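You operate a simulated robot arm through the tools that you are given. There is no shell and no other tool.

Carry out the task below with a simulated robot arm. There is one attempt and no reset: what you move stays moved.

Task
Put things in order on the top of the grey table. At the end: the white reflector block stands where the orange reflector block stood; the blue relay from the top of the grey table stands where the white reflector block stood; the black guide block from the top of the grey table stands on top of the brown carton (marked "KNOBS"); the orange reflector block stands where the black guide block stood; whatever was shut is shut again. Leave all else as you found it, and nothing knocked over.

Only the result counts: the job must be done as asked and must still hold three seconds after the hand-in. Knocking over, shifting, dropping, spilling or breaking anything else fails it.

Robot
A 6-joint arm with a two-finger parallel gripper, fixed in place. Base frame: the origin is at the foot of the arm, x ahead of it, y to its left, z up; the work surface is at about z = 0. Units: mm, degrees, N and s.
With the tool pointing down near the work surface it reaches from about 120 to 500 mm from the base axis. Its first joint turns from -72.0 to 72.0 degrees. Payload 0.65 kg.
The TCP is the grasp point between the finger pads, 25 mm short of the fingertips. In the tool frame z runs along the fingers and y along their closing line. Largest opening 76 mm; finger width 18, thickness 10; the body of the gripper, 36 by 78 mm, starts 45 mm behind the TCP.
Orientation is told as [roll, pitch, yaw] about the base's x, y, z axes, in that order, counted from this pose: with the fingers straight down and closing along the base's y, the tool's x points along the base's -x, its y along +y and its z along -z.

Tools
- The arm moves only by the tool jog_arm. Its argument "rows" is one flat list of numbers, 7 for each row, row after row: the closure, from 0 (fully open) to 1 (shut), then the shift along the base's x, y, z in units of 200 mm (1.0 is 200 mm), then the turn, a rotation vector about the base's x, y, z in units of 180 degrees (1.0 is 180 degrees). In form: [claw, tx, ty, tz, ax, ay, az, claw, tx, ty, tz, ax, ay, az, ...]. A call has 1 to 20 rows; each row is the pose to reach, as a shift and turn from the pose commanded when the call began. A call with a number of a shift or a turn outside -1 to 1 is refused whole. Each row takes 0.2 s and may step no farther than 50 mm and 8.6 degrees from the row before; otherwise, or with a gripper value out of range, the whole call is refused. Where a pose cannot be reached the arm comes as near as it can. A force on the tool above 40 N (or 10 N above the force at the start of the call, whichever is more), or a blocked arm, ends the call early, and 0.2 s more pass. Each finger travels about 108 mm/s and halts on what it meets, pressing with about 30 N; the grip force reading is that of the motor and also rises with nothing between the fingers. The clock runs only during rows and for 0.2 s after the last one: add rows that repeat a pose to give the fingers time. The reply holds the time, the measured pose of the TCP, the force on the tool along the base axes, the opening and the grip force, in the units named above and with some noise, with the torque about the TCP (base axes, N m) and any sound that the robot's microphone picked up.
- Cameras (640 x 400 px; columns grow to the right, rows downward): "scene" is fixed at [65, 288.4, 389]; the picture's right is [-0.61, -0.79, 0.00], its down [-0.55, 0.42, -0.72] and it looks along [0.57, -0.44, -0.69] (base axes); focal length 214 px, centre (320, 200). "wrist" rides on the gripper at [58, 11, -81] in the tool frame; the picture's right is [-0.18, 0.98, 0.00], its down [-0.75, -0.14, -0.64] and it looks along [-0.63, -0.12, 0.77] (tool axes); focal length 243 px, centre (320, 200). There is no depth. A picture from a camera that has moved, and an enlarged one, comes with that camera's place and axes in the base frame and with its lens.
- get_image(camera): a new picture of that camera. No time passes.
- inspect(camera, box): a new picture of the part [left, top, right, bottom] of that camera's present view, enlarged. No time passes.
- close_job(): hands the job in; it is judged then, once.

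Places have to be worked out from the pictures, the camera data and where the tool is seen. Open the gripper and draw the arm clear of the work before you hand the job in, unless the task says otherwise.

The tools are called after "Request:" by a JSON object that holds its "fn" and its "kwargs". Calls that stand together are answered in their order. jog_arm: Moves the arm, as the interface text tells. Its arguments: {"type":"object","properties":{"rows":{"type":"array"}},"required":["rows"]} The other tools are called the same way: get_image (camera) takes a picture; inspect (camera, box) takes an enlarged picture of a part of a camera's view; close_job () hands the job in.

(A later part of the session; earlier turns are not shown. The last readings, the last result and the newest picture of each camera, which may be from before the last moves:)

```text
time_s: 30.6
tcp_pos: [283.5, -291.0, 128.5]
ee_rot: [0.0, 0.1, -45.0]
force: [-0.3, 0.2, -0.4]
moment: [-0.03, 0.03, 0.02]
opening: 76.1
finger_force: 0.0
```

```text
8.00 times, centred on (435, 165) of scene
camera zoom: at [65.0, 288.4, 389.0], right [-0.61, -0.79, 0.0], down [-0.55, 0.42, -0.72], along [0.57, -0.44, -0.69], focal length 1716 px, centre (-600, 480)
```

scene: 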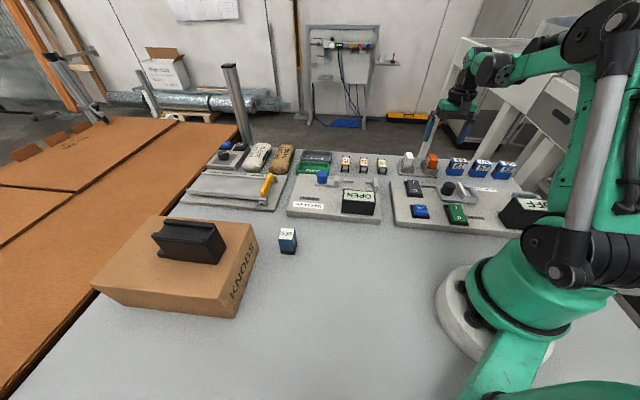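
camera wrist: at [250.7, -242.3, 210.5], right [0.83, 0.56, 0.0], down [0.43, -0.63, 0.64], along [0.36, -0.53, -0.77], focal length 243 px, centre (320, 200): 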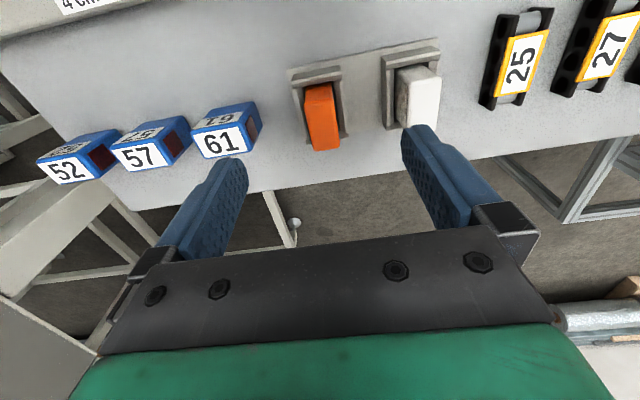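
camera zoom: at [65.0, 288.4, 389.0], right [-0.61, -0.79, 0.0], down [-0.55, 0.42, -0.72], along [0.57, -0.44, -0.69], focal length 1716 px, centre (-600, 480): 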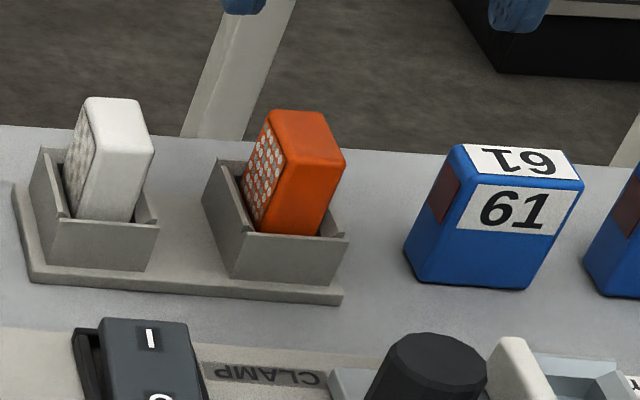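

Orange's top centre triangulates to about (290,-296). Its pocket is about 32 mm wide inside with wall tops near z = 25, so the fingertips must stay above that. I align, narrow the opening to ~44 mm, and stop just above the block.

Request:
{"fn": "jog_arm", "kwargs": {"rows": [0.2, 0.016, -0.012, -0.05, 0, 0, 0, 0.42, 0.0325, -0.025, -0.12, 0, 0, 0, 0.42, 0.0325, -0.025, -0.2, 0, 0, 0, 0.42, 0.0325, -0.025, -0.24, 0, 0, 0, 0.42, 0.0325, -0.025, -0.24, 0, 0, 0]}}

Request:
{"fn": "get_image", "kwargs": {"camera": "wrist"}}

Request:
{"fn": "inspect", "kwargs": {"camera": "scene", "box": [395, 120, 475, 170]}}

```text
time_s: 31.8
tcp_pos: [290.9, -295.2, 81.6]
ee_rot: [0.1, 0.1, -45.1]
force: [0.4, -0.3, 0.2]
moment: [0.03, 0.02, -0.02]
opening: 44.1
finger_force: 0.2
```

```text
taken
camera wrist: at [257.2, -246.7, 162.9], right [0.83, 0.56, 0.0], down [0.43, -0.63, 0.64], along [0.36, -0.53, -0.77], focal length 243 px, centre (320, 200)
```

wrist: 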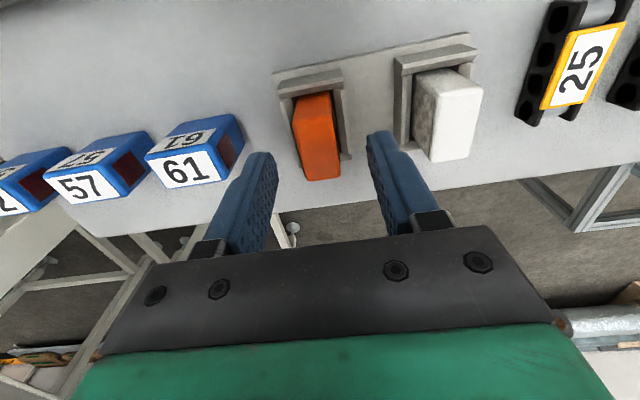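

```text
8.00 times, centred on (435, 145) of scene
camera zoom: at [65.0, 288.4, 389.0], right [-0.61, -0.79, 0.0], down [-0.55, 0.42, -0.72], along [0.57, -0.44, -0.69], focal length 1716 px, centre (-600, 640)
```

zoom: 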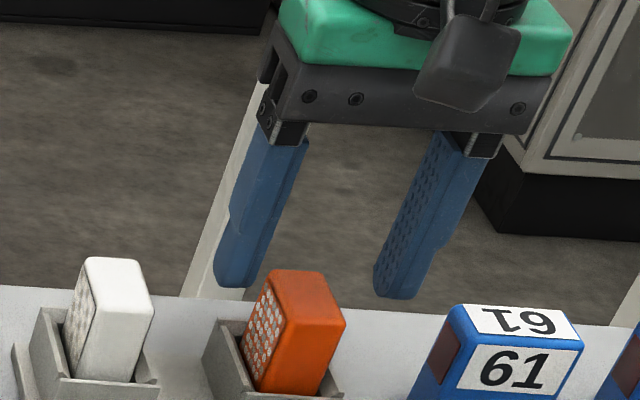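

I enlarge to check fore-aft alignment precisely.

Request:
{"fn": "inspect", "kwargs": {"camera": "wrist", "box": [240, 60, 400, 260]}}

Request:
{"fn": "inspect", "kwargs": {"camera": "wrist", "box": [270, 80, 366, 190]}}

```text
2.00 times, centred on (320, 160) of wrist
camera zoom: at [257.2, -246.7, 162.9], right [0.83, 0.56, 0.0], down [0.43, -0.63, 0.64], along [0.36, -0.53, -0.77], focal length 485 px, centre (320, 280)
```

zoom: 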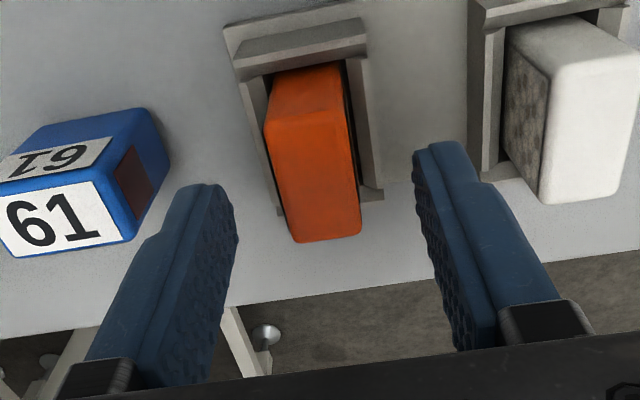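

```text
3.64 times, centred on (318, 135) of wrist
camera zoom: at [257.2, -246.7, 162.9], right [0.83, 0.56, 0.0], down [0.43, -0.63, 0.64], along [0.36, -0.53, -0.77], focal length 882 px, centre (327, 436)
```

zoom: 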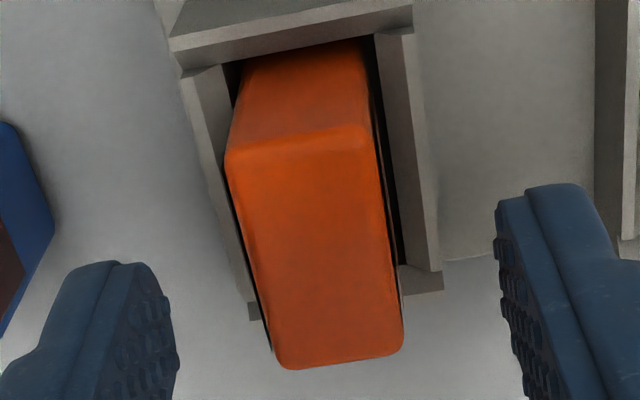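

The block's centre is (291.2,-297.8), within 2 mm of the tool axis. I correct that, lower to TCP z ≈ 54 (tips ≈ 29, above the walls) and look.

Request:
{"fn": "jog_arm", "kwargs": {"rows": [0.42, 0.0035, -0.0105, -0.03, 0, 0, 0, 0.42, 0.0035, -0.0105, -0.08, 0, 0, 0, 0.42, 0.0035, -0.0105, -0.12, 0, 0, 0, 0.42, 0.0035, -0.0105, -0.135, 0, 0, 0, 0.42, 0.0035, -0.0105, -0.135, 0, 0, 0]}}

Request:
{"fn": "inspect", "kwargs": {"camera": "wrist", "box": [240, 60, 400, 260]}}

Request:
{"fn": "inspect", "kwargs": {"camera": "scene", "box": [395, 120, 475, 170]}}

```text
time_s: 33.0
tcp_pos: [291.5, -298.4, 54.5]
ee_rot: [0.1, 0.1, -45.0]
force: [0.6, 0.5, 0.1]
moment: [-0.01, 0.0, -0.04]
opening: 44.2
finger_force: 0.0
```

```text
2.00 times, centred on (320, 160) of wrist
camera zoom: at [258.3, -249.0, 135.7], right [0.83, 0.56, 0.0], down [0.43, -0.63, 0.64], along [0.36, -0.53, -0.77], focal length 485 px, centre (320, 280)
```

zoom: 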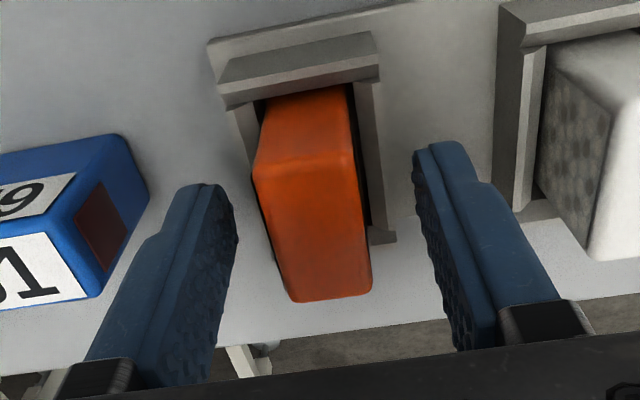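

```text
8.00 times, centred on (435, 145) of scene
camera zoom: at [65.0, 288.4, 389.0], right [-0.61, -0.79, 0.0], down [-0.55, 0.42, -0.72], along [0.57, -0.44, -0.69], focal length 1716 px, centre (-600, 640)
```

zoom: 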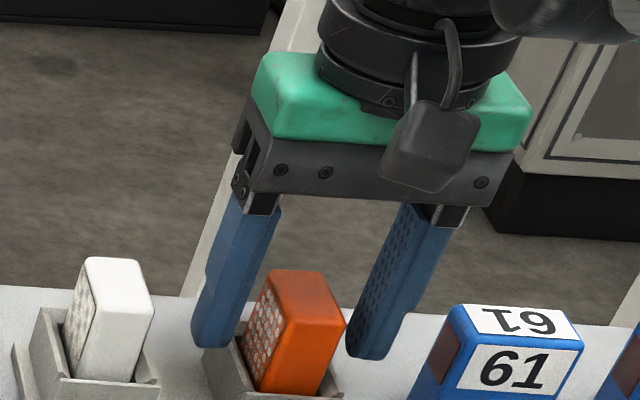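

The fingers straddle the orange block with tips above the pocket walls. I close the gripper on it.

Request:
{"fn": "jog_arm", "kwargs": {"rows": [0.6, 0, 0, 0, 0, 0, 0, 0.72, 0, 0, 0, 0, 0, 0, 0.85, 0, 0, 0, 0, 0, 0, 1, 0, 0, 0, 0, 0, 0, 1, 0, 0, 0, 0, 0, 0]}}

Request:
{"fn": "inspect", "kwargs": {"camera": "wrist", "box": [240, 60, 400, 260]}}

Request:
{"fn": "inspect", "kwargs": {"camera": "scene", "box": [395, 120, 475, 170]}}

```text
time_s: 34.2
tcp_pos: [291.4, -297.8, 54.0]
ee_rot: [0.0, 0.1, -45.0]
force: [0.1, 0.4, 0.0]
moment: [0.02, -0.03, 0.04]
opening: 19.1
finger_force: 30.0
```

```text
2.00 times, centred on (320, 160) of wrist
camera zoom: at [258.3, -249.0, 135.8], right [0.83, 0.56, 0.0], down [0.43, -0.63, 0.64], along [0.36, -0.53, -0.77], focal length 485 px, centre (320, 280)
```

zoom: 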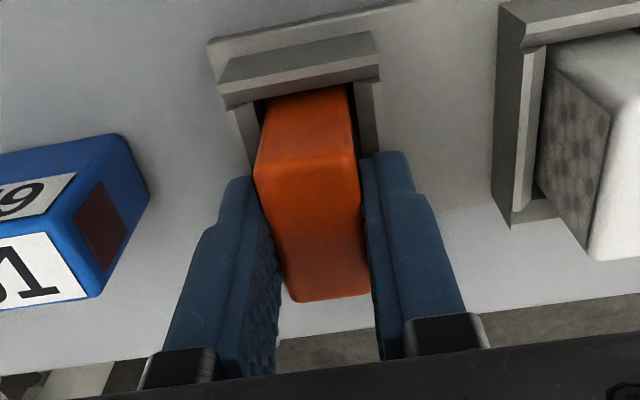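

```text
8.00 times, centred on (435, 145) of scene
camera zoom: at [65.0, 288.4, 389.0], right [-0.61, -0.79, 0.0], down [-0.55, 0.42, -0.72], along [0.57, -0.44, -0.69], focal length 1716 px, centre (-600, 640)
```

zoom: 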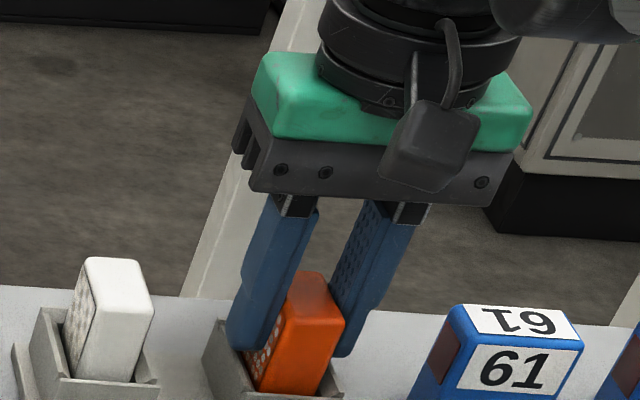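

Held at 19.1 mm. I lift it straight up out of the pocket.

Request:
{"fn": "jog_arm", "kwargs": {"rows": [1, 0, 0, 0.02, 0, 0, 0, 1, 0, 0, 0.06, 0, 0, 0, 1, 0, 0, 0.15, 0, 0, 0, 1, 0, 0, 0.3, 0, 0, 0, 1, 0, 0, 0.45, 0, 0, 0, 1, 0, 0, 0.45, 0, 0, 0]}}

Request:
{"fn": "get_image", "kwargs": {"camera": "wrist"}}

Request:
{"fn": "inspect", "kwargs": {"camera": "scene", "box": [395, 90, 555, 190]}}

```text
time_s: 35.6
tcp_pos: [291.6, -298.7, 144.2]
ee_rot: [0.1, 0.1, -45.0]
force: [-0.3, 0.3, -0.6]
moment: [0.01, -0.02, 0.0]
opening: 19.1
finger_force: 29.8
```

```text
taken
camera wrist: at [258.2, -249.6, 226.0], right [0.83, 0.56, 0.0], down [0.43, -0.63, 0.64], along [0.36, -0.53, -0.77], focal length 243 px, centre (320, 200)
```

wrist: 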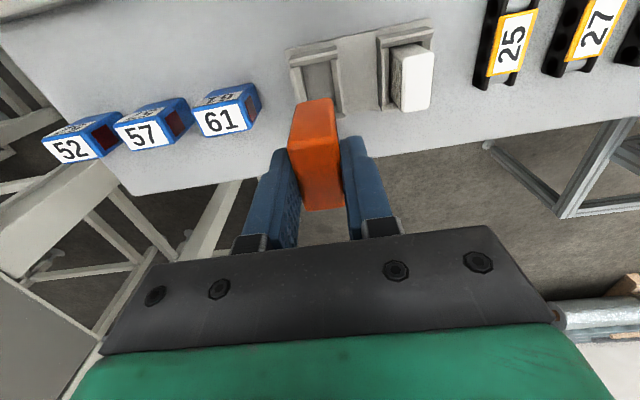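

```text
4.00 times, centred on (475, 140) of scene
camera zoom: at [65.0, 288.4, 389.0], right [-0.61, -0.79, 0.0], down [-0.55, 0.42, -0.72], along [0.57, -0.44, -0.69], focal length 858 px, centre (-300, 440)
```

zoom: 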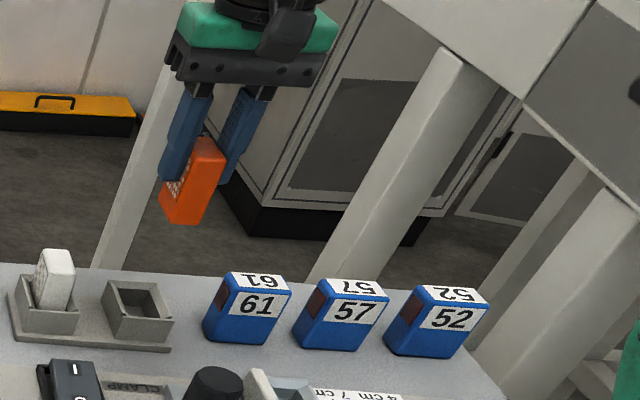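

The orange block is out. I take the chance to measure the empty pocket.

Request:
{"fn": "inspect", "kwargs": {"camera": "wrist", "box": [280, 20, 376, 100]}}

Request:
{"fn": "inspect", "kwargs": {"camera": "scene", "box": [395, 145, 451, 180]}}

```text
5.00 times, centred on (328, 60) of wrist
camera zoom: at [258.2, -249.6, 226.0], right [0.83, 0.56, 0.0], down [0.43, -0.63, 0.64], along [0.36, -0.53, -0.77], focal length 1213 px, centre (280, 900)
```

zoom: 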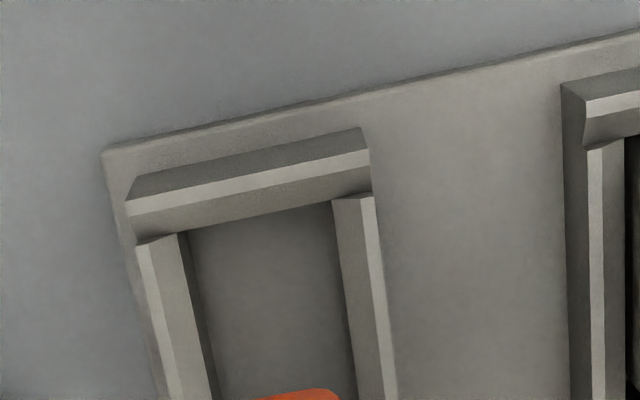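

```text
11.43 times, centred on (423, 162) of scene
camera zoom: at [65.0, 288.4, 389.0], right [-0.61, -0.79, 0.0], down [-0.55, 0.42, -0.72], along [0.57, -0.44, -0.69], focal length 2451 px, centre (-857, 629)
```

zoom: 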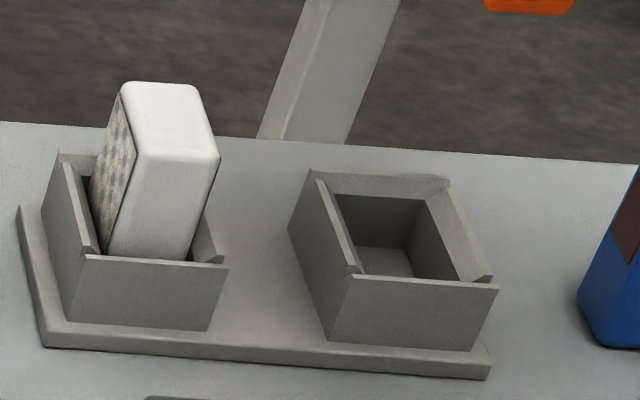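

The pocket is a four-walled funnel: about 32 mm wide at the rim, narrowing to about 24 mm inside. Now I carry the orange block around to the guide's old place in stages.

Request:
{"fn": "jog_arm", "kwargs": {"rows": [1, -0.1, 0.11, 0.06, 0, 0, 0, 1, -0.2, 0.22, 0.12, 0, 0, 0, 1, -0.3, 0.33, 0.18, 0, 0, 0, 1, -0.38, 0.415, 0.23, 0, 0, 0, 1, -0.36, 0.6, 0.25, 0, 0, 0.042, 1, -0.32, 0.78, 0.27, 0, 0, 0.083, 1, -0.26, 0.94, 0.28, 0, 0, 0.125]}}

Request:
{"fn": "jog_arm", "kwargs": {"rows": [1, 0.01, 0.196, 0, 0, 0, 0.0417, 1, 0.02, 0.392, 0, 0, 0, 0.0833, 1, 0.03, 0.588, 0, 0, 0, 0.125, 1, 0.04, 0.784, 0, 0, 0, 0.1667, 1, 0.05, 0.98, 0, 0, 0, 0.2083, 1, 0.05, 0.98, 0, 0, 0, 0.2083]}}

```text
time_s: 37.2
tcp_pos: [238.4, -108.7, 200.5]
ee_rot: [0.1, 0.1, -22.4]
force: [-0.9, -0.2, -0.3]
moment: [-0.01, 0.0, 0.02]
opening: 19.1
finger_force: 29.8
```

```text
time_s: 38.6
tcp_pos: [248.8, 86.2, 201.3]
ee_rot: [0.1, 0.1, 15.0]
force: [0.1, -0.2, 0.6]
moment: [0.0, 0.0, -0.02]
opening: 19.0
finger_force: 29.9
```

The block is still held. Next stage: over the guide's old place at (149.5,276), yaw 45.

Request:
{"fn": "jog_arm", "kwargs": {"rows": [1, -0.083, 0.158, -0.05, 0, 0, 0.0278, 1, -0.166, 0.316, -0.1, 0, 0, 0.0556, 1, -0.249, 0.475, -0.15, 0, 0, 0.0833, 1, -0.332, 0.633, -0.2, 0, 0, 0.111, 1, -0.415, 0.79, -0.27, 0, 0, 0.139, 1, -0.498, 0.95, -0.35, 0, 0, 0.1667, 1, -0.498, 0.95, -0.35, 0, 0, 0.1667]}}

Request:
{"fn": "get_image", "kwargs": {"camera": "wrist"}}

Request:
{"fn": "get_image", "kwargs": {"camera": "scene"}}

```text
time_s: 40.2
tcp_pos: [148.8, 276.2, 129.9]
ee_rot: [0.1, 0.1, 44.9]
force: [0.1, 0.2, -0.4]
moment: [-0.03, 0.02, 0.03]
opening: 18.9
finger_force: 29.4
```

```text
taken
camera wrist: at [101.9, 242.2, 211.5], right [-0.57, 0.82, 0.0], down [0.63, 0.43, 0.64], along [0.53, 0.36, -0.77], focal length 243 px, centre (320, 200)
```

wrist: 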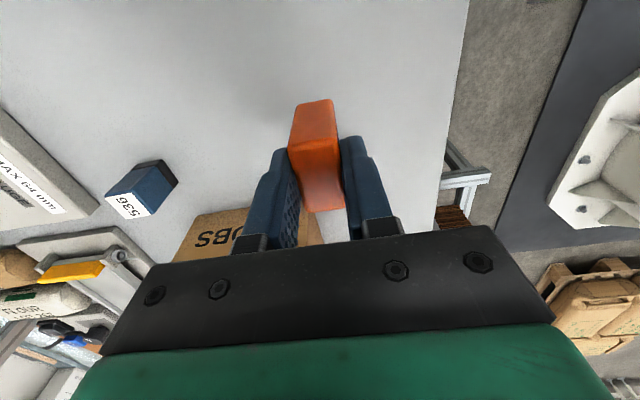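

```text
taken
```

scene: 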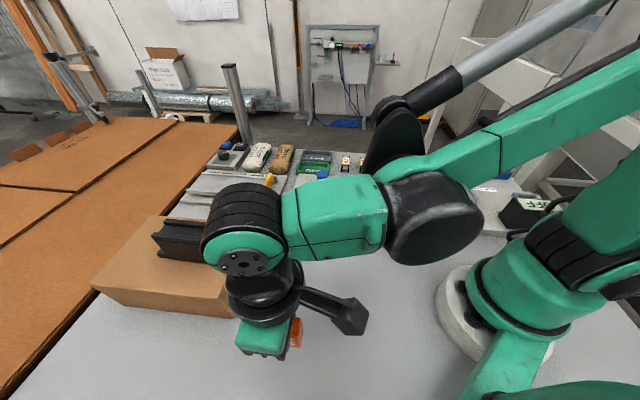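

The block is over the target. I lower it to just above the table, then feel for contact.

Request:
{"fn": "jog_arm", "kwargs": {"rows": [1, 0, 0, -0.15, 0, 0, 0, 1, 0, 0, -0.27, 0, 0, 0, 1, 0, 0, -0.33, 0, 0, 0, 1, 0, 0, -0.365, 0, 0, 0, 1, 0, 0, -0.365, 0, 0, 0]}}

Request:
{"fn": "jog_arm", "kwargs": {"rows": [1, 0, 0, -0.005, 0, 0, 0, 1, 0, 0, -0.01, 0, 0, 0, 1, 0, 0, -0.015, 0, 0, 0, 1, 0, 0, -0.02, 0, 0, 0]}}

Request:
{"fn": "inspect", "kwargs": {"camera": "wrist", "box": [240, 60, 400, 260]}}

```text
time_s: 41.4
tcp_pos: [149.7, 276.6, 57.3]
ee_rot: [0.1, 0.1, 44.9]
force: [-0.1, 0.1, -0.6]
moment: [-0.01, -0.01, -0.03]
opening: 18.8
finger_force: 30.4
```

```text
time_s: 42.4
tcp_pos: [150.7, 275.3, 53.9]
ee_rot: [0.0, 0.1, 45.1]
force: [0.6, -0.7, -0.5]
moment: [0.01, 0.0, 0.0]
opening: 18.9
finger_force: 29.8
```

```text
2.00 times, centred on (320, 160) of wrist
camera zoom: at [101.8, 242.8, 135.1], right [-0.56, 0.83, 0.0], down [0.63, 0.43, 0.64], along [0.53, 0.36, -0.77], focal length 485 px, centre (320, 280)
```

zoom: 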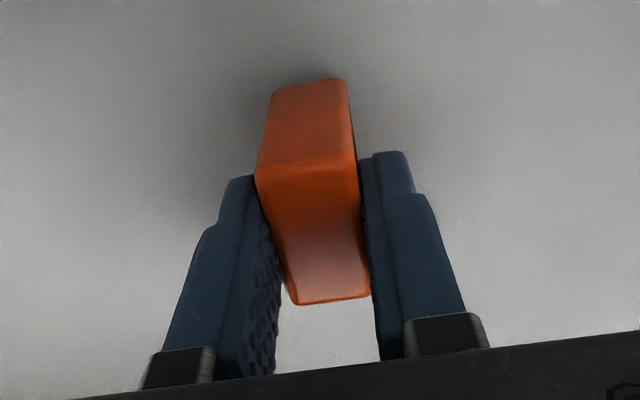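

Not yet in contact at TCP z = 53.9. I continue down 1 mm at a time.

Request:
{"fn": "jog_arm", "kwargs": {"rows": [1, 0, 0, -0.005, 0, 0, 0, 1, 0, 0, -0.01, 0, 0, 0, 1, 0, 0, -0.015, 0, 0, 0]}}

```text
time_s: 43.2
tcp_pos: [149.9, 276.7, 50.9]
ee_rot: [0.1, 0.1, 45.0]
force: [-0.6, -0.3, 0.0]
moment: [0.01, -0.01, 0.0]
opening: 19.0
finger_force: 29.6
```

Request:
{"fn": "jog_arm", "kwargs": {"rows": [1, 0, 0, -0.005, 0, 0, 0, 1, 0, 0, -0.01, 0, 0, 0]}}

```text
time_s: 43.8
tcp_pos: [149.8, 275.8, 49.9]
ee_rot: [0.2, 0.1, 45.0]
force: [-0.3, 0.3, -1.0]
moment: [0.01, -0.03, 0.0]
opening: 18.9
finger_force: 30.1
```

Still no contact at 49.9. Continuing in 1 mm steps.

Request:
{"fn": "jog_arm", "kwargs": {"rows": [1, 0, 0, -0.005, 0, 0, 0, 1, 0, 0, -0.01, 0, 0, 0]}}

```text
time_s: 44.4
tcp_pos: [149.7, 276.7, 47.6]
ee_rot: [0.2, 0.0, 45.0]
force: [2.0, -2.7, 27.0]
moment: [-0.07, -0.07, -0.01]
opening: 19.3
finger_force: 30.1
```

Contact: the block rests on the table at TCP z ≈ 48 (so the pocket floor is at about z = 6). I ease up 1 mm and release.

Request:
{"fn": "jog_arm", "kwargs": {"rows": [1, 0, 0, 0.004, 0, 0, 0, 0.7, 0, 0, 0.005, 0, 0, 0, 0.55, 0, 0, 0.005, 0, 0, 0, 0.4, 0, 0, 0.005, 0, 0, 0, 0.4, 0, 0, 0.005, 0, 0, 0]}}

Request:
{"fn": "inspect", "kwargs": {"camera": "wrist", "box": [240, 60, 400, 260]}}

```text
time_s: 45.6
tcp_pos: [151.7, 276.5, 48.4]
ee_rot: [0.1, 0.0, 44.9]
force: [-0.1, 0.2, 0.2]
moment: [0.01, 0.0, 0.01]
opening: 45.7
finger_force: 0.1
```

```text
2.00 times, centred on (320, 160) of wrist
camera zoom: at [101.4, 242.6, 129.1], right [-0.56, 0.83, 0.0], down [0.63, 0.43, 0.64], along [0.53, 0.36, -0.77], focal length 485 px, centre (320, 280)
```

zoom: 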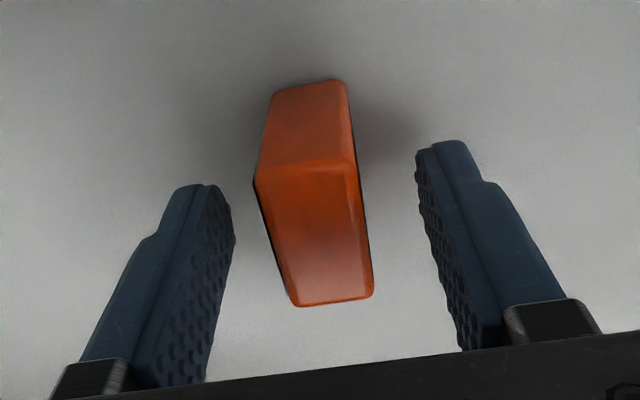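

The orange block stands upright, released. I lift clear and go over the relay for a precise measurement on the way back.

Request:
{"fn": "jog_arm", "kwargs": {"rows": [0.4, 0, 0, 0.05, 0, 0, 0, 0.4, 0, 0, 0.2, 0, 0, 0, 0.4, 0, 0, 0.4, 0, 0, 0, 0.4, 0, 0, 0.6, 0, 0, 0, 0.4, 0.19, -0.12, 0.6, 0, 0, 0, 0.4, 0.38, -0.24, 0.6, 0, 0, 0, 0.4, 0.57, -0.36, 0.55, 0, 0, 0, 0.4, 0.74, -0.48, 0.5, 0, 0, 0, 0.4, 0.74, -0.48, 0.5, 0, 0, 0]}}

Request:
{"fn": "get_image", "kwargs": {"camera": "wrist"}}

Request:
{"fn": "get_image", "kwargs": {"camera": "scene"}}

```text
time_s: 47.6
tcp_pos: [295.4, 180.2, 147.3]
ee_rot: [0.1, 0.0, 45.1]
force: [-0.2, -0.2, 0.9]
moment: [0.02, 0.0, -0.03]
opening: 45.3
finger_force: 0.0
```

```text
taken
camera wrist: at [247.4, 146.3, 228.2], right [-0.57, 0.82, 0.0], down [0.63, 0.43, 0.64], along [0.53, 0.36, -0.77], focal length 243 px, centre (320, 200)
```

wrist: 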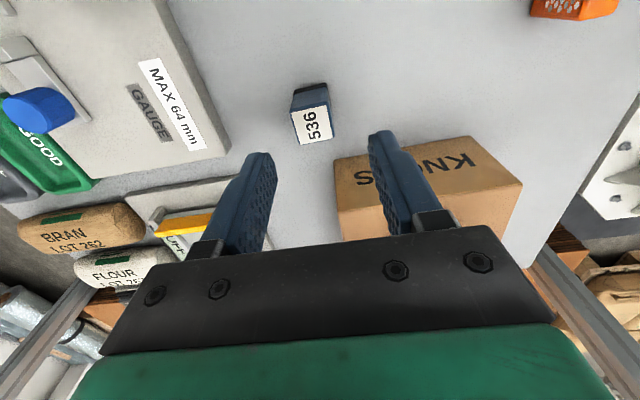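

```text
taken
```

scene: 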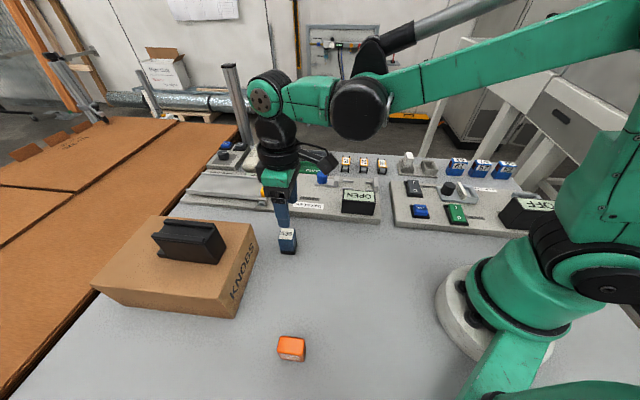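

I enlarge the relay from the wrist and the placed orange block from the scene camera.

Request:
{"fn": "inspect", "kwargs": {"camera": "wrist", "box": [270, 70, 350, 150]}}

Request:
{"fn": "inspect", "kwargs": {"camera": "scene", "box": [250, 320, 330, 370]}}

Request:
{"fn": "inspect", "kwargs": {"camera": "wrist", "box": [500, 0, 640, 60]}}

```text
5.00 times, centred on (310, 110) of wrist
camera zoom: at [247.4, 146.3, 228.2], right [-0.57, 0.82, 0.0], down [0.63, 0.43, 0.64], along [0.53, 0.36, -0.77], focal length 1213 px, centre (370, 650)
```

zoom: 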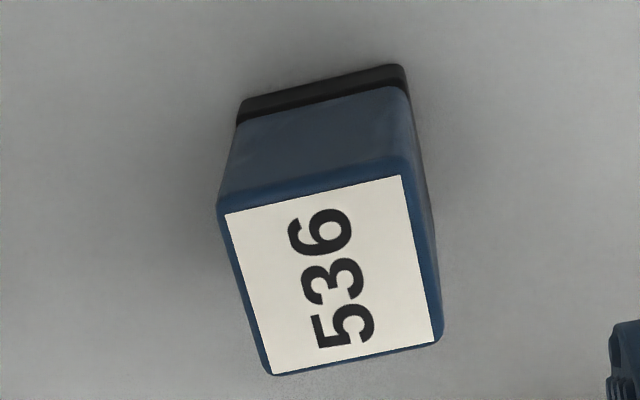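

```text
8.00 times, centred on (290, 345) of scene
camera zoom: at [65.0, 288.4, 389.0], right [-0.61, -0.79, 0.0], down [-0.55, 0.42, -0.72], along [0.57, -0.44, -0.69], focal length 1716 px, centre (560, -960)
```

zoom: 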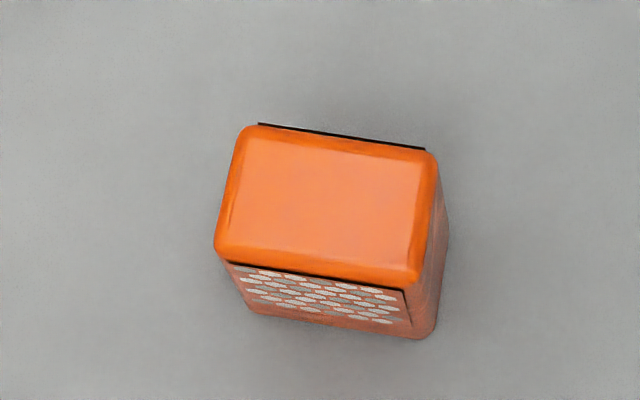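

```text
4.57 times, centred on (570, 30) of wrist
camera zoom: at [247.4, 146.3, 228.2], right [-0.57, 0.82, 0.0], down [0.63, 0.43, 0.64], along [0.53, 0.36, -0.77], focal length 1109 px, centre (-823, 977)
```

zoom: 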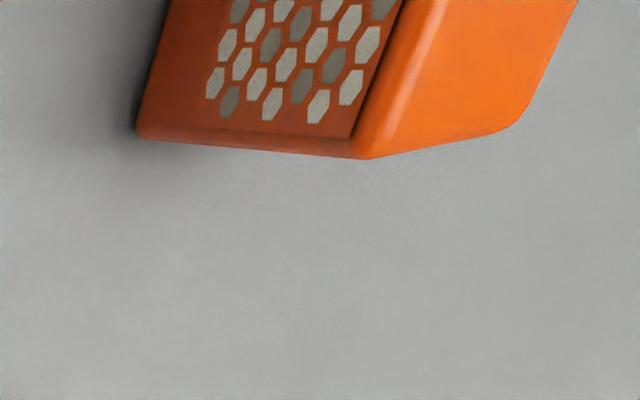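

The orange block stands upright at the old guide place. The relay measures about 28.5 mm square. Now I go to the white block: first swing back right at a moderate radius.

Request:
{"fn": "jog_arm", "kwargs": {"rows": [0.4, -0.033, -0.158, 0.04, 0, 0, -0.037, 0.4, -0.067, -0.317, 0.08, 0, 0, -0.074, 0.4, -0.1, -0.475, 0.12, 0, 0, -0.111, 0.4, -0.133, -0.633, 0.16, 0, 0, -0.148, 0.4, -0.167, -0.792, 0.2, 0, 0, -0.185, 0.4, -0.2, -0.95, 0.24, 0, 0, -0.222]}}

Request:
{"fn": "jog_arm", "kwargs": {"rows": [0.4, -0.004, -0.142, -0.0125, 0, 0, -0.0463, 0.4, -0.008, -0.283, -0.025, 0, 0, -0.0926, 0.4, -0.0125, -0.425, -0.0375, 0, 0, -0.1389, 0.4, -0.017, -0.567, -0.05, 0, 0, -0.1852, 0.4, -0.021, -0.708, -0.0625, 0, 0, -0.2315, 0.4, -0.025, -0.85, -0.075, 0, 0, -0.2778, 0.4, -0.025, -0.85, -0.075, 0, 0, -0.2778]}}

Request:
{"fn": "get_image", "kwargs": {"camera": "wrist"}}

```text
time_s: 49.0
tcp_pos: [257.4, -10.1, 196.8]
ee_rot: [0.1, 0.1, 5.0]
force: [-0.8, 0.8, 0.3]
moment: [0.02, -0.01, 0.01]
opening: 45.5
finger_force: 0.1
```

```text
time_s: 50.6
tcp_pos: [253.3, -180.9, 180.9]
ee_rot: [0.2, 0.0, -45.1]
force: [0.6, 0.0, 0.2]
moment: [0.0, 0.02, 0.0]
opening: 45.4
finger_force: 0.1
```

```text
taken
camera wrist: at [219.6, -131.8, 262.3], right [0.83, 0.56, 0.0], down [0.43, -0.63, 0.64], along [0.36, -0.53, -0.77], focal length 243 px, centre (320, 200)
```

wrist: 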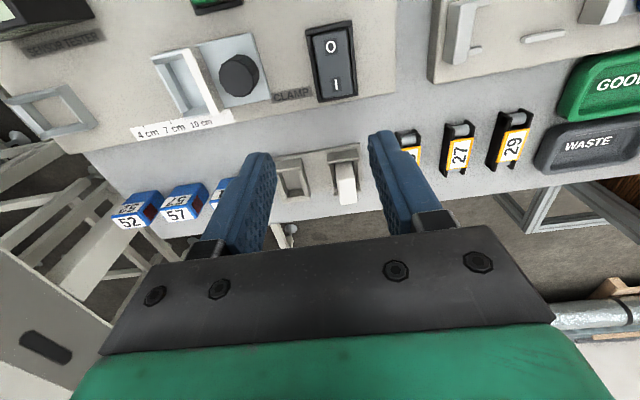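

The empty pocket and the white block are visible. I move over the white block, staying above it.

Request:
{"fn": "jog_arm", "kwargs": {"rows": [0.42, 0.1, -0.085, -0.09, 0, 0, 0, 0.42, 0.2, -0.17, -0.19, 0, 0, 0, 0.42, 0.3, -0.26, -0.29, 0, 0, 0, 0.42, 0.405, -0.345, -0.39, 0, 0, 0, 0.42, 0.405, -0.345, -0.39, 0, 0, 0]}}

Request:
{"fn": "get_image", "kwargs": {"camera": "wrist"}}

Request:
{"fn": "inspect", "kwargs": {"camera": "wrist", "box": [220, 60, 380, 210]}}

```text
time_s: 51.8
tcp_pos: [332.5, -250.0, 103.1]
ee_rot: [0.1, 0.2, -44.9]
force: [0.4, 0.7, -1.0]
moment: [0.0, 0.0, 0.01]
opening: 44.0
finger_force: 0.1
```

```text
taken
camera wrist: at [300.1, -200.6, 184.1], right [0.82, 0.57, 0.0], down [0.43, -0.63, 0.64], along [0.36, -0.53, -0.77], focal length 243 px, centre (320, 200)
```

wrist: 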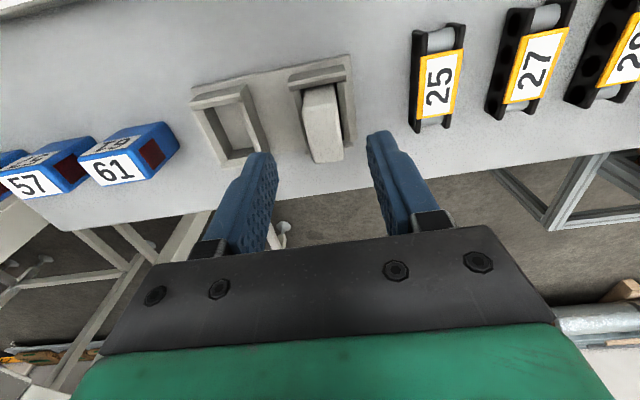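

```text
2.67 times, centred on (300, 135) of wrist
camera zoom: at [300.1, -200.6, 184.1], right [0.82, 0.57, 0.0], down [0.43, -0.63, 0.64], along [0.36, -0.53, -0.77], focal length 647 px, centre (373, 373)
```

zoom: 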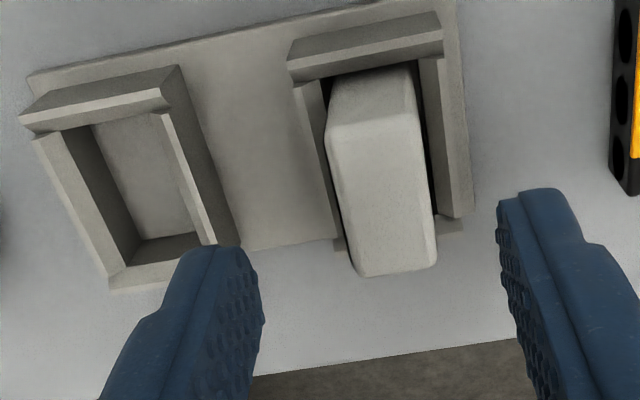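

I enlarge both the white block and the empty pocket for exact measurement.

Request:
{"fn": "inspect", "kwargs": {"camera": "wrist", "box": [280, 70, 376, 170]}}

Request:
{"fn": "inspect", "kwargs": {"camera": "wrist", "box": [185, 70, 285, 175]}}

```text
4.00 times, centred on (328, 120) of wrist
camera zoom: at [300.1, -200.6, 184.1], right [0.82, 0.57, 0.0], down [0.43, -0.63, 0.64], along [0.36, -0.53, -0.77], focal length 970 px, centre (288, 520)
```

zoom: 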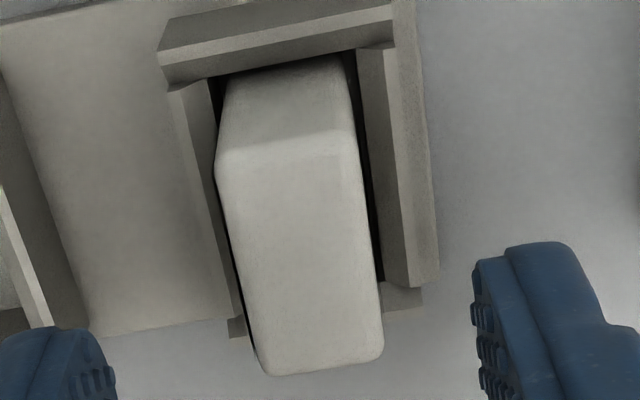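

```text
3.81 times, centred on (235, 122) of wrist
camera zoom: at [300.1, -200.6, 184.1], right [0.82, 0.57, 0.0], down [0.43, -0.63, 0.64], along [0.36, -0.53, -0.77], focal length 924 px, centre (644, 495)
```

zoom: 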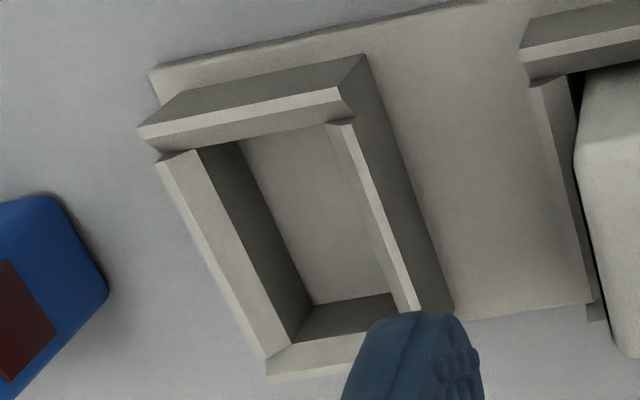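

White's top centre is (338.2,-251.6), same orientation. I align over it and lower to TCP z ≈ 54.

Request:
{"fn": "jog_arm", "kwargs": {"rows": [0.42, 0.0245, -0.011, -0.05, 0, 0, 0, 0.42, 0.0245, -0.011, -0.13, 0, 0, 0, 0.42, 0.0245, -0.011, -0.2, 0, 0, 0, 0.42, 0.0245, -0.011, -0.243, 0, 0, 0, 0.42, 0.0245, -0.011, -0.243, 0, 0, 0]}}

Request:
{"fn": "inspect", "kwargs": {"camera": "wrist", "box": [240, 60, 400, 260]}}

Request:
{"fn": "inspect", "kwargs": {"camera": "scene", "box": [380, 120, 460, 180]}}

```text
time_s: 53.0
tcp_pos: [338.2, -251.8, 54.3]
ee_rot: [0.1, 0.1, -45.0]
force: [-0.1, -0.2, -0.5]
moment: [-0.03, 0.0, -0.02]
opening: 44.1
finger_force: 0.0
```

```text
2.00 times, centred on (320, 160) of wrist
camera zoom: at [305.4, -202.5, 135.1], right [0.82, 0.57, 0.0], down [0.43, -0.63, 0.64], along [0.36, -0.53, -0.77], focal length 485 px, centre (320, 280)
```

zoom: 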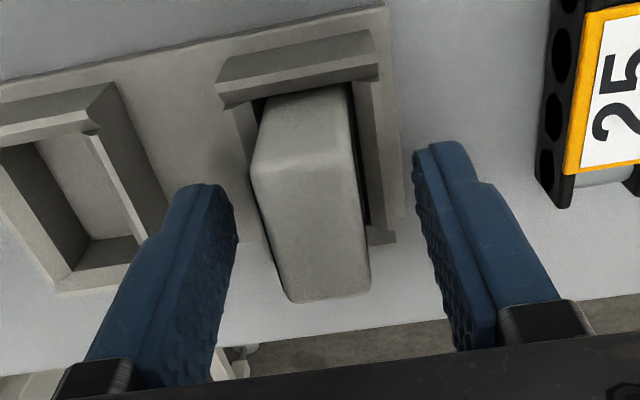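

```text
6.67 times, centred on (420, 150) of scene
camera zoom: at [65.0, 288.4, 389.0], right [-0.61, -0.79, 0.0], down [-0.55, 0.42, -0.72], along [0.57, -0.44, -0.69], focal length 1430 px, centre (-347, 533)
```

zoom: 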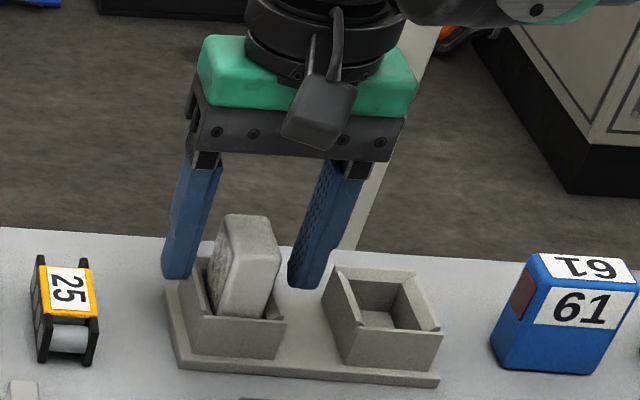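

The view matches the one I had over the orange block. I close on the white block.

Request:
{"fn": "jog_arm", "kwargs": {"rows": [0.6, 0, 0, 0, 0, 0, 0, 0.72, 0, 0, 0, 0, 0, 0, 0.85, 0, 0, 0, 0, 0, 0, 1, 0, 0, 0, 0, 0, 0, 1, 0, 0, 0, 0, 0, 0]}}

Request:
{"fn": "inspect", "kwargs": {"camera": "wrist", "box": [240, 60, 400, 260]}}

```text
time_s: 54.2
tcp_pos: [338.0, -251.1, 54.0]
ee_rot: [0.2, 0.1, -44.9]
force: [-0.4, 0.5, 0.4]
moment: [0.04, 0.02, 0.01]
opening: 19.1
finger_force: 29.8
```

```text
2.00 times, centred on (320, 160) of wrist
camera zoom: at [305.4, -202.6, 135.3], right [0.82, 0.57, 0.0], down [0.43, -0.63, 0.64], along [0.36, -0.53, -0.77], focal length 485 px, centre (320, 280)
```

zoom: 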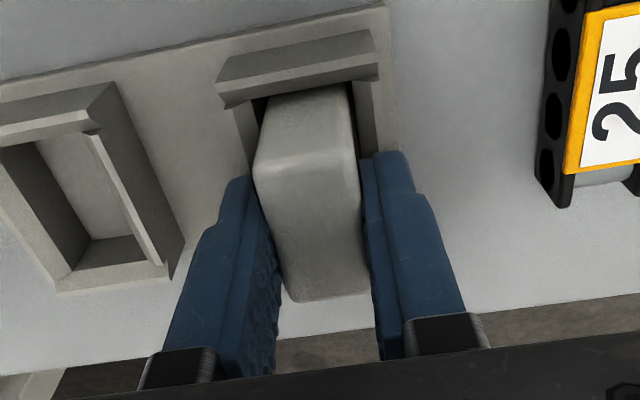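

Held at 19.1 mm. I lift straight up.

Request:
{"fn": "jog_arm", "kwargs": {"rows": [1, 0, 0, 0.02, 0, 0, 0, 1, 0, 0, 0.06, 0, 0, 0, 1, 0, 0, 0.15, 0, 0, 0, 1, 0, 0, 0.28, 0, 0, 0, 1, 0, 0, 0.35, 0, 0, 0, 1, 0, 0, 0.35, 0, 0, 0]}}

Request:
{"fn": "get_image", "kwargs": {"camera": "wrist"}}

Request:
{"fn": "inspect", "kwargs": {"camera": "scene", "box": [395, 145, 451, 180]}}

```text
time_s: 55.6
tcp_pos: [339.5, -251.9, 123.5]
ee_rot: [0.0, 0.0, -45.0]
force: [-1.2, -0.7, -0.4]
moment: [0.02, 0.01, 0.02]
opening: 19.0
finger_force: 30.2
```

```text
taken
camera wrist: at [305.7, -202.3, 205.8], right [0.82, 0.57, 0.0], down [0.43, -0.63, 0.64], along [0.36, -0.53, -0.77], focal length 243 px, centre (320, 200)
```

wrist: 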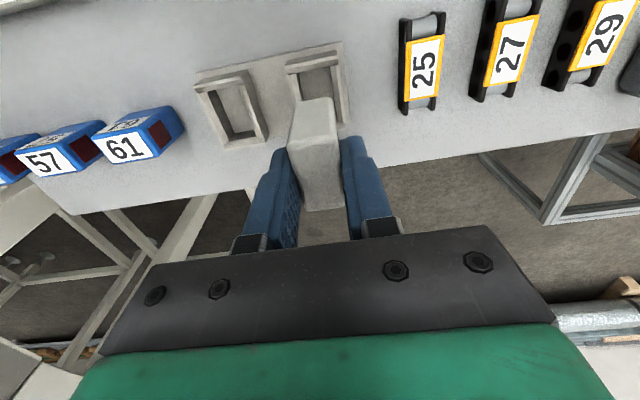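

```text
11.43 times, centred on (423, 162) of scene
camera zoom: at [65.0, 288.4, 389.0], right [-0.61, -0.79, 0.0], down [-0.55, 0.42, -0.72], along [0.57, -0.44, -0.69], focal length 2451 px, centre (-857, 629)
```

zoom: 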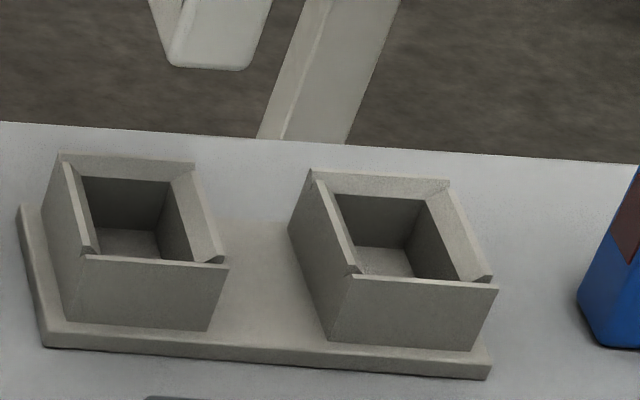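

Both pockets are empty and identical. I shift the white block sideways over the orange block's seat (by -47.4, -46.7 mm) and check.

Request:
{"fn": "jog_arm", "kwargs": {"rows": [1, -0.08, -0.078, 0, 0, 0, 0, 1, -0.16, -0.156, 0, 0, 0, 0, 1, -0.237, -0.2335, 0, 0, 0, 0, 1, -0.237, -0.2335, -0.1, 0, 0, 0, 1, -0.237, -0.2335, -0.1, 0, 0, 0]}}

Request:
{"fn": "inspect", "kwargs": {"camera": "wrist", "box": [240, 30, 400, 230]}}

Request:
{"fn": "inspect", "kwargs": {"camera": "scene", "box": [395, 130, 475, 180]}}

```text
time_s: 56.8
tcp_pos: [292.5, -297.9, 105.7]
ee_rot: [0.1, 0.1, -44.9]
force: [-0.5, 0.2, -0.2]
moment: [0.0, 0.02, 0.02]
opening: 18.8
finger_force: 29.8
```

```text
2.00 times, centred on (320, 130) of wrist
camera zoom: at [258.3, -249.2, 185.8], right [0.82, 0.57, 0.0], down [0.43, -0.63, 0.64], along [0.36, -0.53, -0.77], focal length 485 px, centre (320, 340)
```

zoom: 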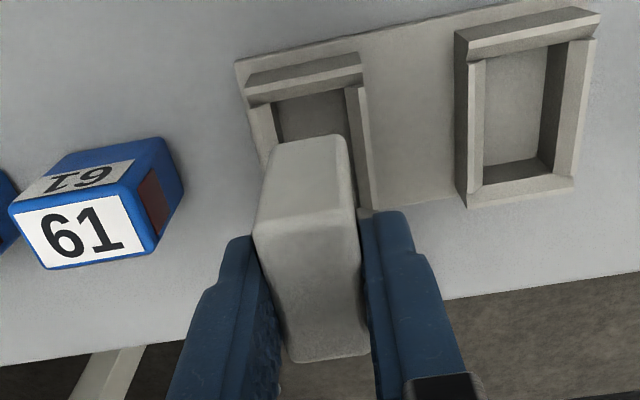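

```text
8.00 times, centred on (435, 155) of scene
camera zoom: at [65.0, 288.4, 389.0], right [-0.61, -0.79, 0.0], down [-0.55, 0.42, -0.72], along [0.57, -0.44, -0.69], focal length 1716 px, centre (-600, 560)
```

zoom: 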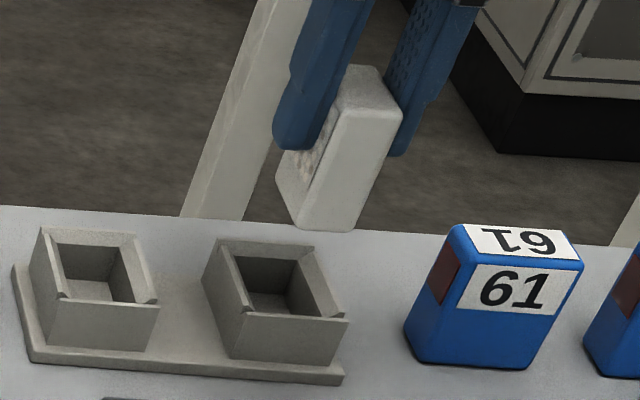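

Alignment above the pocket looks right. I lower the white block gently into it.

Request:
{"fn": "jog_arm", "kwargs": {"rows": [1, 0, 0, -0.08, 0, 0, 0, 1, 0, 0, -0.13, 0, 0, 0, 1, 0, 0, -0.155, 0, 0, 0, 1, 0, 0, -0.175, 0, 0, 0, 1, 0, 0, -0.195, 0, 0, 0, 1, 0, 0, -0.215, 0, 0, 0, 1, 0, 0, -0.23, 0, 0, 0, 1, 0, 0, -0.24, 0, 0, 0]}}

Request:
{"fn": "inspect", "kwargs": {"camera": "wrist", "box": [240, 60, 400, 260]}}

Request:
{"fn": "inspect", "kwargs": {"camera": "scene", "box": [395, 130, 475, 180]}}

```text
time_s: 58.6
tcp_pos: [290.9, -298.1, 56.3]
ee_rot: [0.1, 0.1, -44.9]
force: [0.0, 0.7, -0.4]
moment: [0.02, 0.01, 0.01]
opening: 18.9
finger_force: 30.1
```

```text
2.00 times, centred on (320, 160) of wrist
camera zoom: at [258.3, -248.7, 137.4], right [0.82, 0.57, 0.0], down [0.43, -0.63, 0.64], along [0.36, -0.53, -0.77], focal length 485 px, centre (320, 280)
```

zoom: 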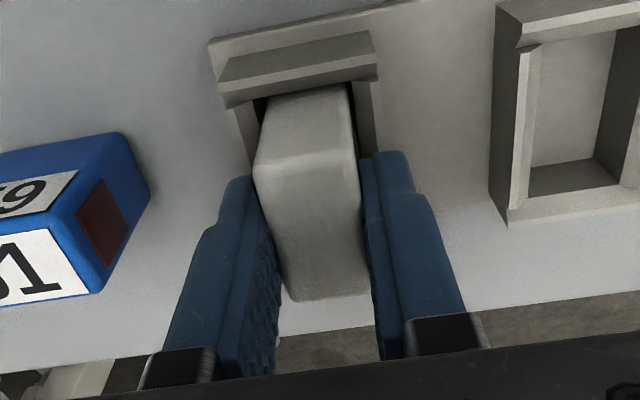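

```text
8.00 times, centred on (435, 155) of scene
camera zoom: at [65.0, 288.4, 389.0], right [-0.61, -0.79, 0.0], down [-0.55, 0.42, -0.72], along [0.57, -0.44, -0.69], focal length 1716 px, centre (-600, 560)
```

zoom: 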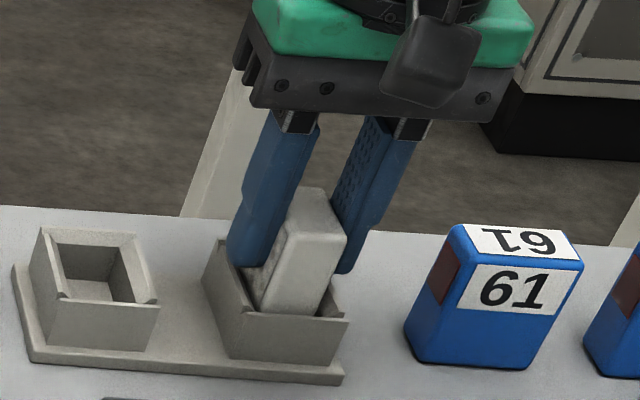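

It slid into the pocket without contact. I lower the last 2 mm in small steps.

Request:
{"fn": "jog_arm", "kwargs": {"rows": [1, 0, 0, -0.005, 0, 0, 0, 1, 0, 0, -0.01, 0, 0, 0]}}

```text
time_s: 59.2
tcp_pos: [290.2, -298.3, 54.8]
ee_rot: [0.2, 0.1, -45.0]
force: [-0.2, -0.4, 0.2]
moment: [0.03, -0.03, -0.04]
opening: 19.1
finger_force: 29.9
```

Request:
{"fn": "jog_arm", "kwargs": {"rows": [1, 0, 0, -0.004, 0, 0, 0, 1, 0, 0, -0.008, 0, 0, 0]}}

```text
time_s: 59.8
tcp_pos: [291.4, -297.7, 52.3]
ee_rot: [0.0, -0.1, -44.9]
force: [-0.3, 0.3, 26.6]
moment: [0.03, 0.05, -0.01]
opening: 19.2
finger_force: 30.2
```

Contact with the pocket floor (27 N). I ease up 1 mm and open the fingers to about 45 mm.

Request:
{"fn": "jog_arm", "kwargs": {"rows": [1, 0, 0, 0.005, 0, 0, 0, 0.7, 0, 0, 0.007, 0, 0, 0, 0.55, 0, 0, 0.007, 0, 0, 0, 0.42, 0, 0, 0.007, 0, 0, 0, 0.42, 0, 0, 0.007, 0, 0, 0]}}

Request:
{"fn": "inspect", "kwargs": {"camera": "wrist", "box": [240, 60, 400, 260]}}

Request:
{"fn": "inspect", "kwargs": {"camera": "scene", "box": [395, 130, 475, 180]}}

```text
time_s: 61.0
tcp_pos: [290.9, -297.2, 53.6]
ee_rot: [0.2, 0.1, -45.0]
force: [1.3, -0.1, -0.1]
moment: [-0.02, 0.0, -0.01]
opening: 44.0
finger_force: 0.1
```

```text
2.00 times, centred on (320, 160) of wrist
camera zoom: at [258.1, -248.9, 135.3], right [0.82, 0.57, 0.0], down [0.43, -0.63, 0.64], along [0.36, -0.53, -0.77], focal length 485 px, centre (320, 280)
```

zoom: 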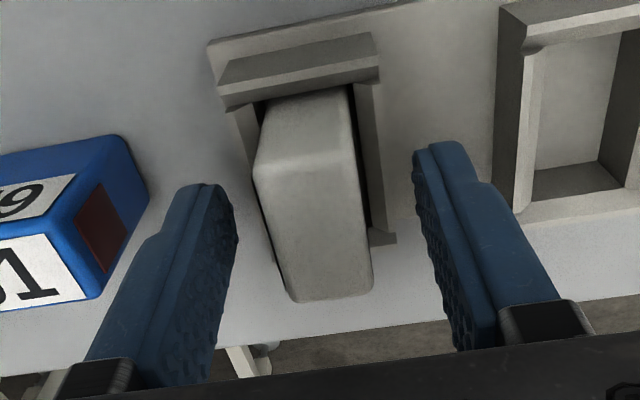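

```text
8.00 times, centred on (435, 155) of scene
camera zoom: at [65.0, 288.4, 389.0], right [-0.61, -0.79, 0.0], down [-0.55, 0.42, -0.72], along [0.57, -0.44, -0.69], focal length 1716 px, centre (-600, 560)
```

zoom: 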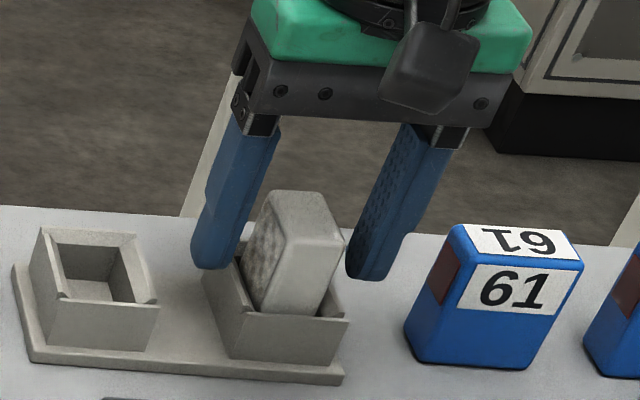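

White stands in the seat just as orange did. I rise straight up and look down at the empty white seat to measure it for the relay.

Request:
{"fn": "jog_arm", "kwargs": {"rows": [0.42, 0, 0, 0.03, 0, 0, 0, 0.42, 0, 0, 0.12, 0, 0, 0, 0.42, 0, 0, 0.27, 0, 0, 0, 0.42, 0.08, 0.08, 0.3, 0, 0, 0, 0.42, 0.16, 0.16, 0.3, 0, 0, 0, 0.42, 0.235, 0.235, 0.3, 0, 0, 0, 0.42, 0.235, 0.235, 0.3, 0, 0, 0]}}

Request:
{"fn": "get_image", "kwargs": {"camera": "wrist"}}

Request:
{"fn": "inspect", "kwargs": {"camera": "wrist", "box": [270, 50, 370, 150]}}

Request:
{"fn": "inspect", "kwargs": {"camera": "scene", "box": [396, 150, 444, 180]}}

```text
time_s: 62.6
tcp_pos: [337.6, -250.6, 114.4]
ee_rot: [0.1, 0.1, -45.1]
force: [0.2, -0.2, 0.4]
moment: [0.01, 0.02, -0.02]
opening: 44.2
finger_force: 0.0
```

```text
taken
camera wrist: at [305.3, -201.3, 195.3], right [0.82, 0.57, 0.0], down [0.43, -0.63, 0.64], along [0.36, -0.53, -0.77], focal length 243 px, centre (320, 200)
```

wrist: 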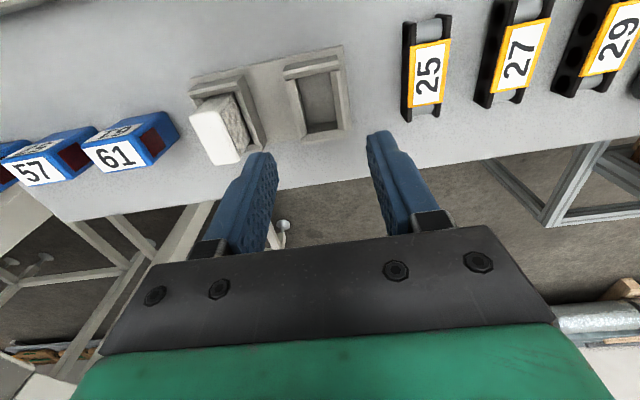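

```text
4.00 times, centred on (320, 100) of wrist
camera zoom: at [305.3, -201.3, 195.3], right [0.82, 0.57, 0.0], down [0.43, -0.63, 0.64], along [0.36, -0.53, -0.77], focal length 970 px, centre (320, 600)
```

zoom: 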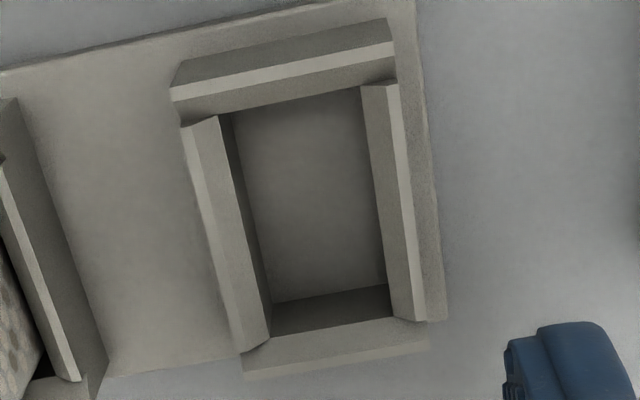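

```text
13.33 times, centred on (420, 165) of scene
camera zoom: at [65.0, 288.4, 389.0], right [-0.61, -0.79, 0.0], down [-0.55, 0.42, -0.72], along [0.57, -0.44, -0.69], focal length 2860 px, centre (-1013, 667)
```

zoom: 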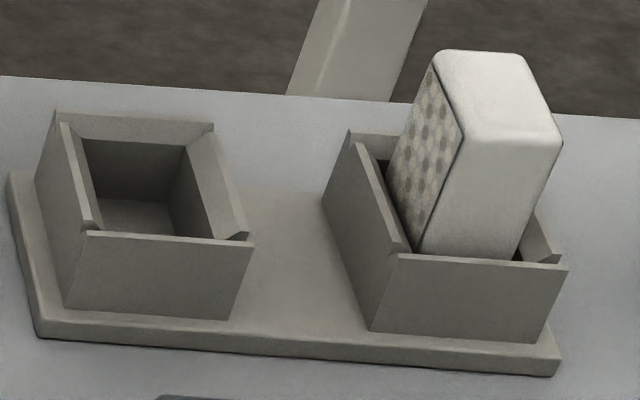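

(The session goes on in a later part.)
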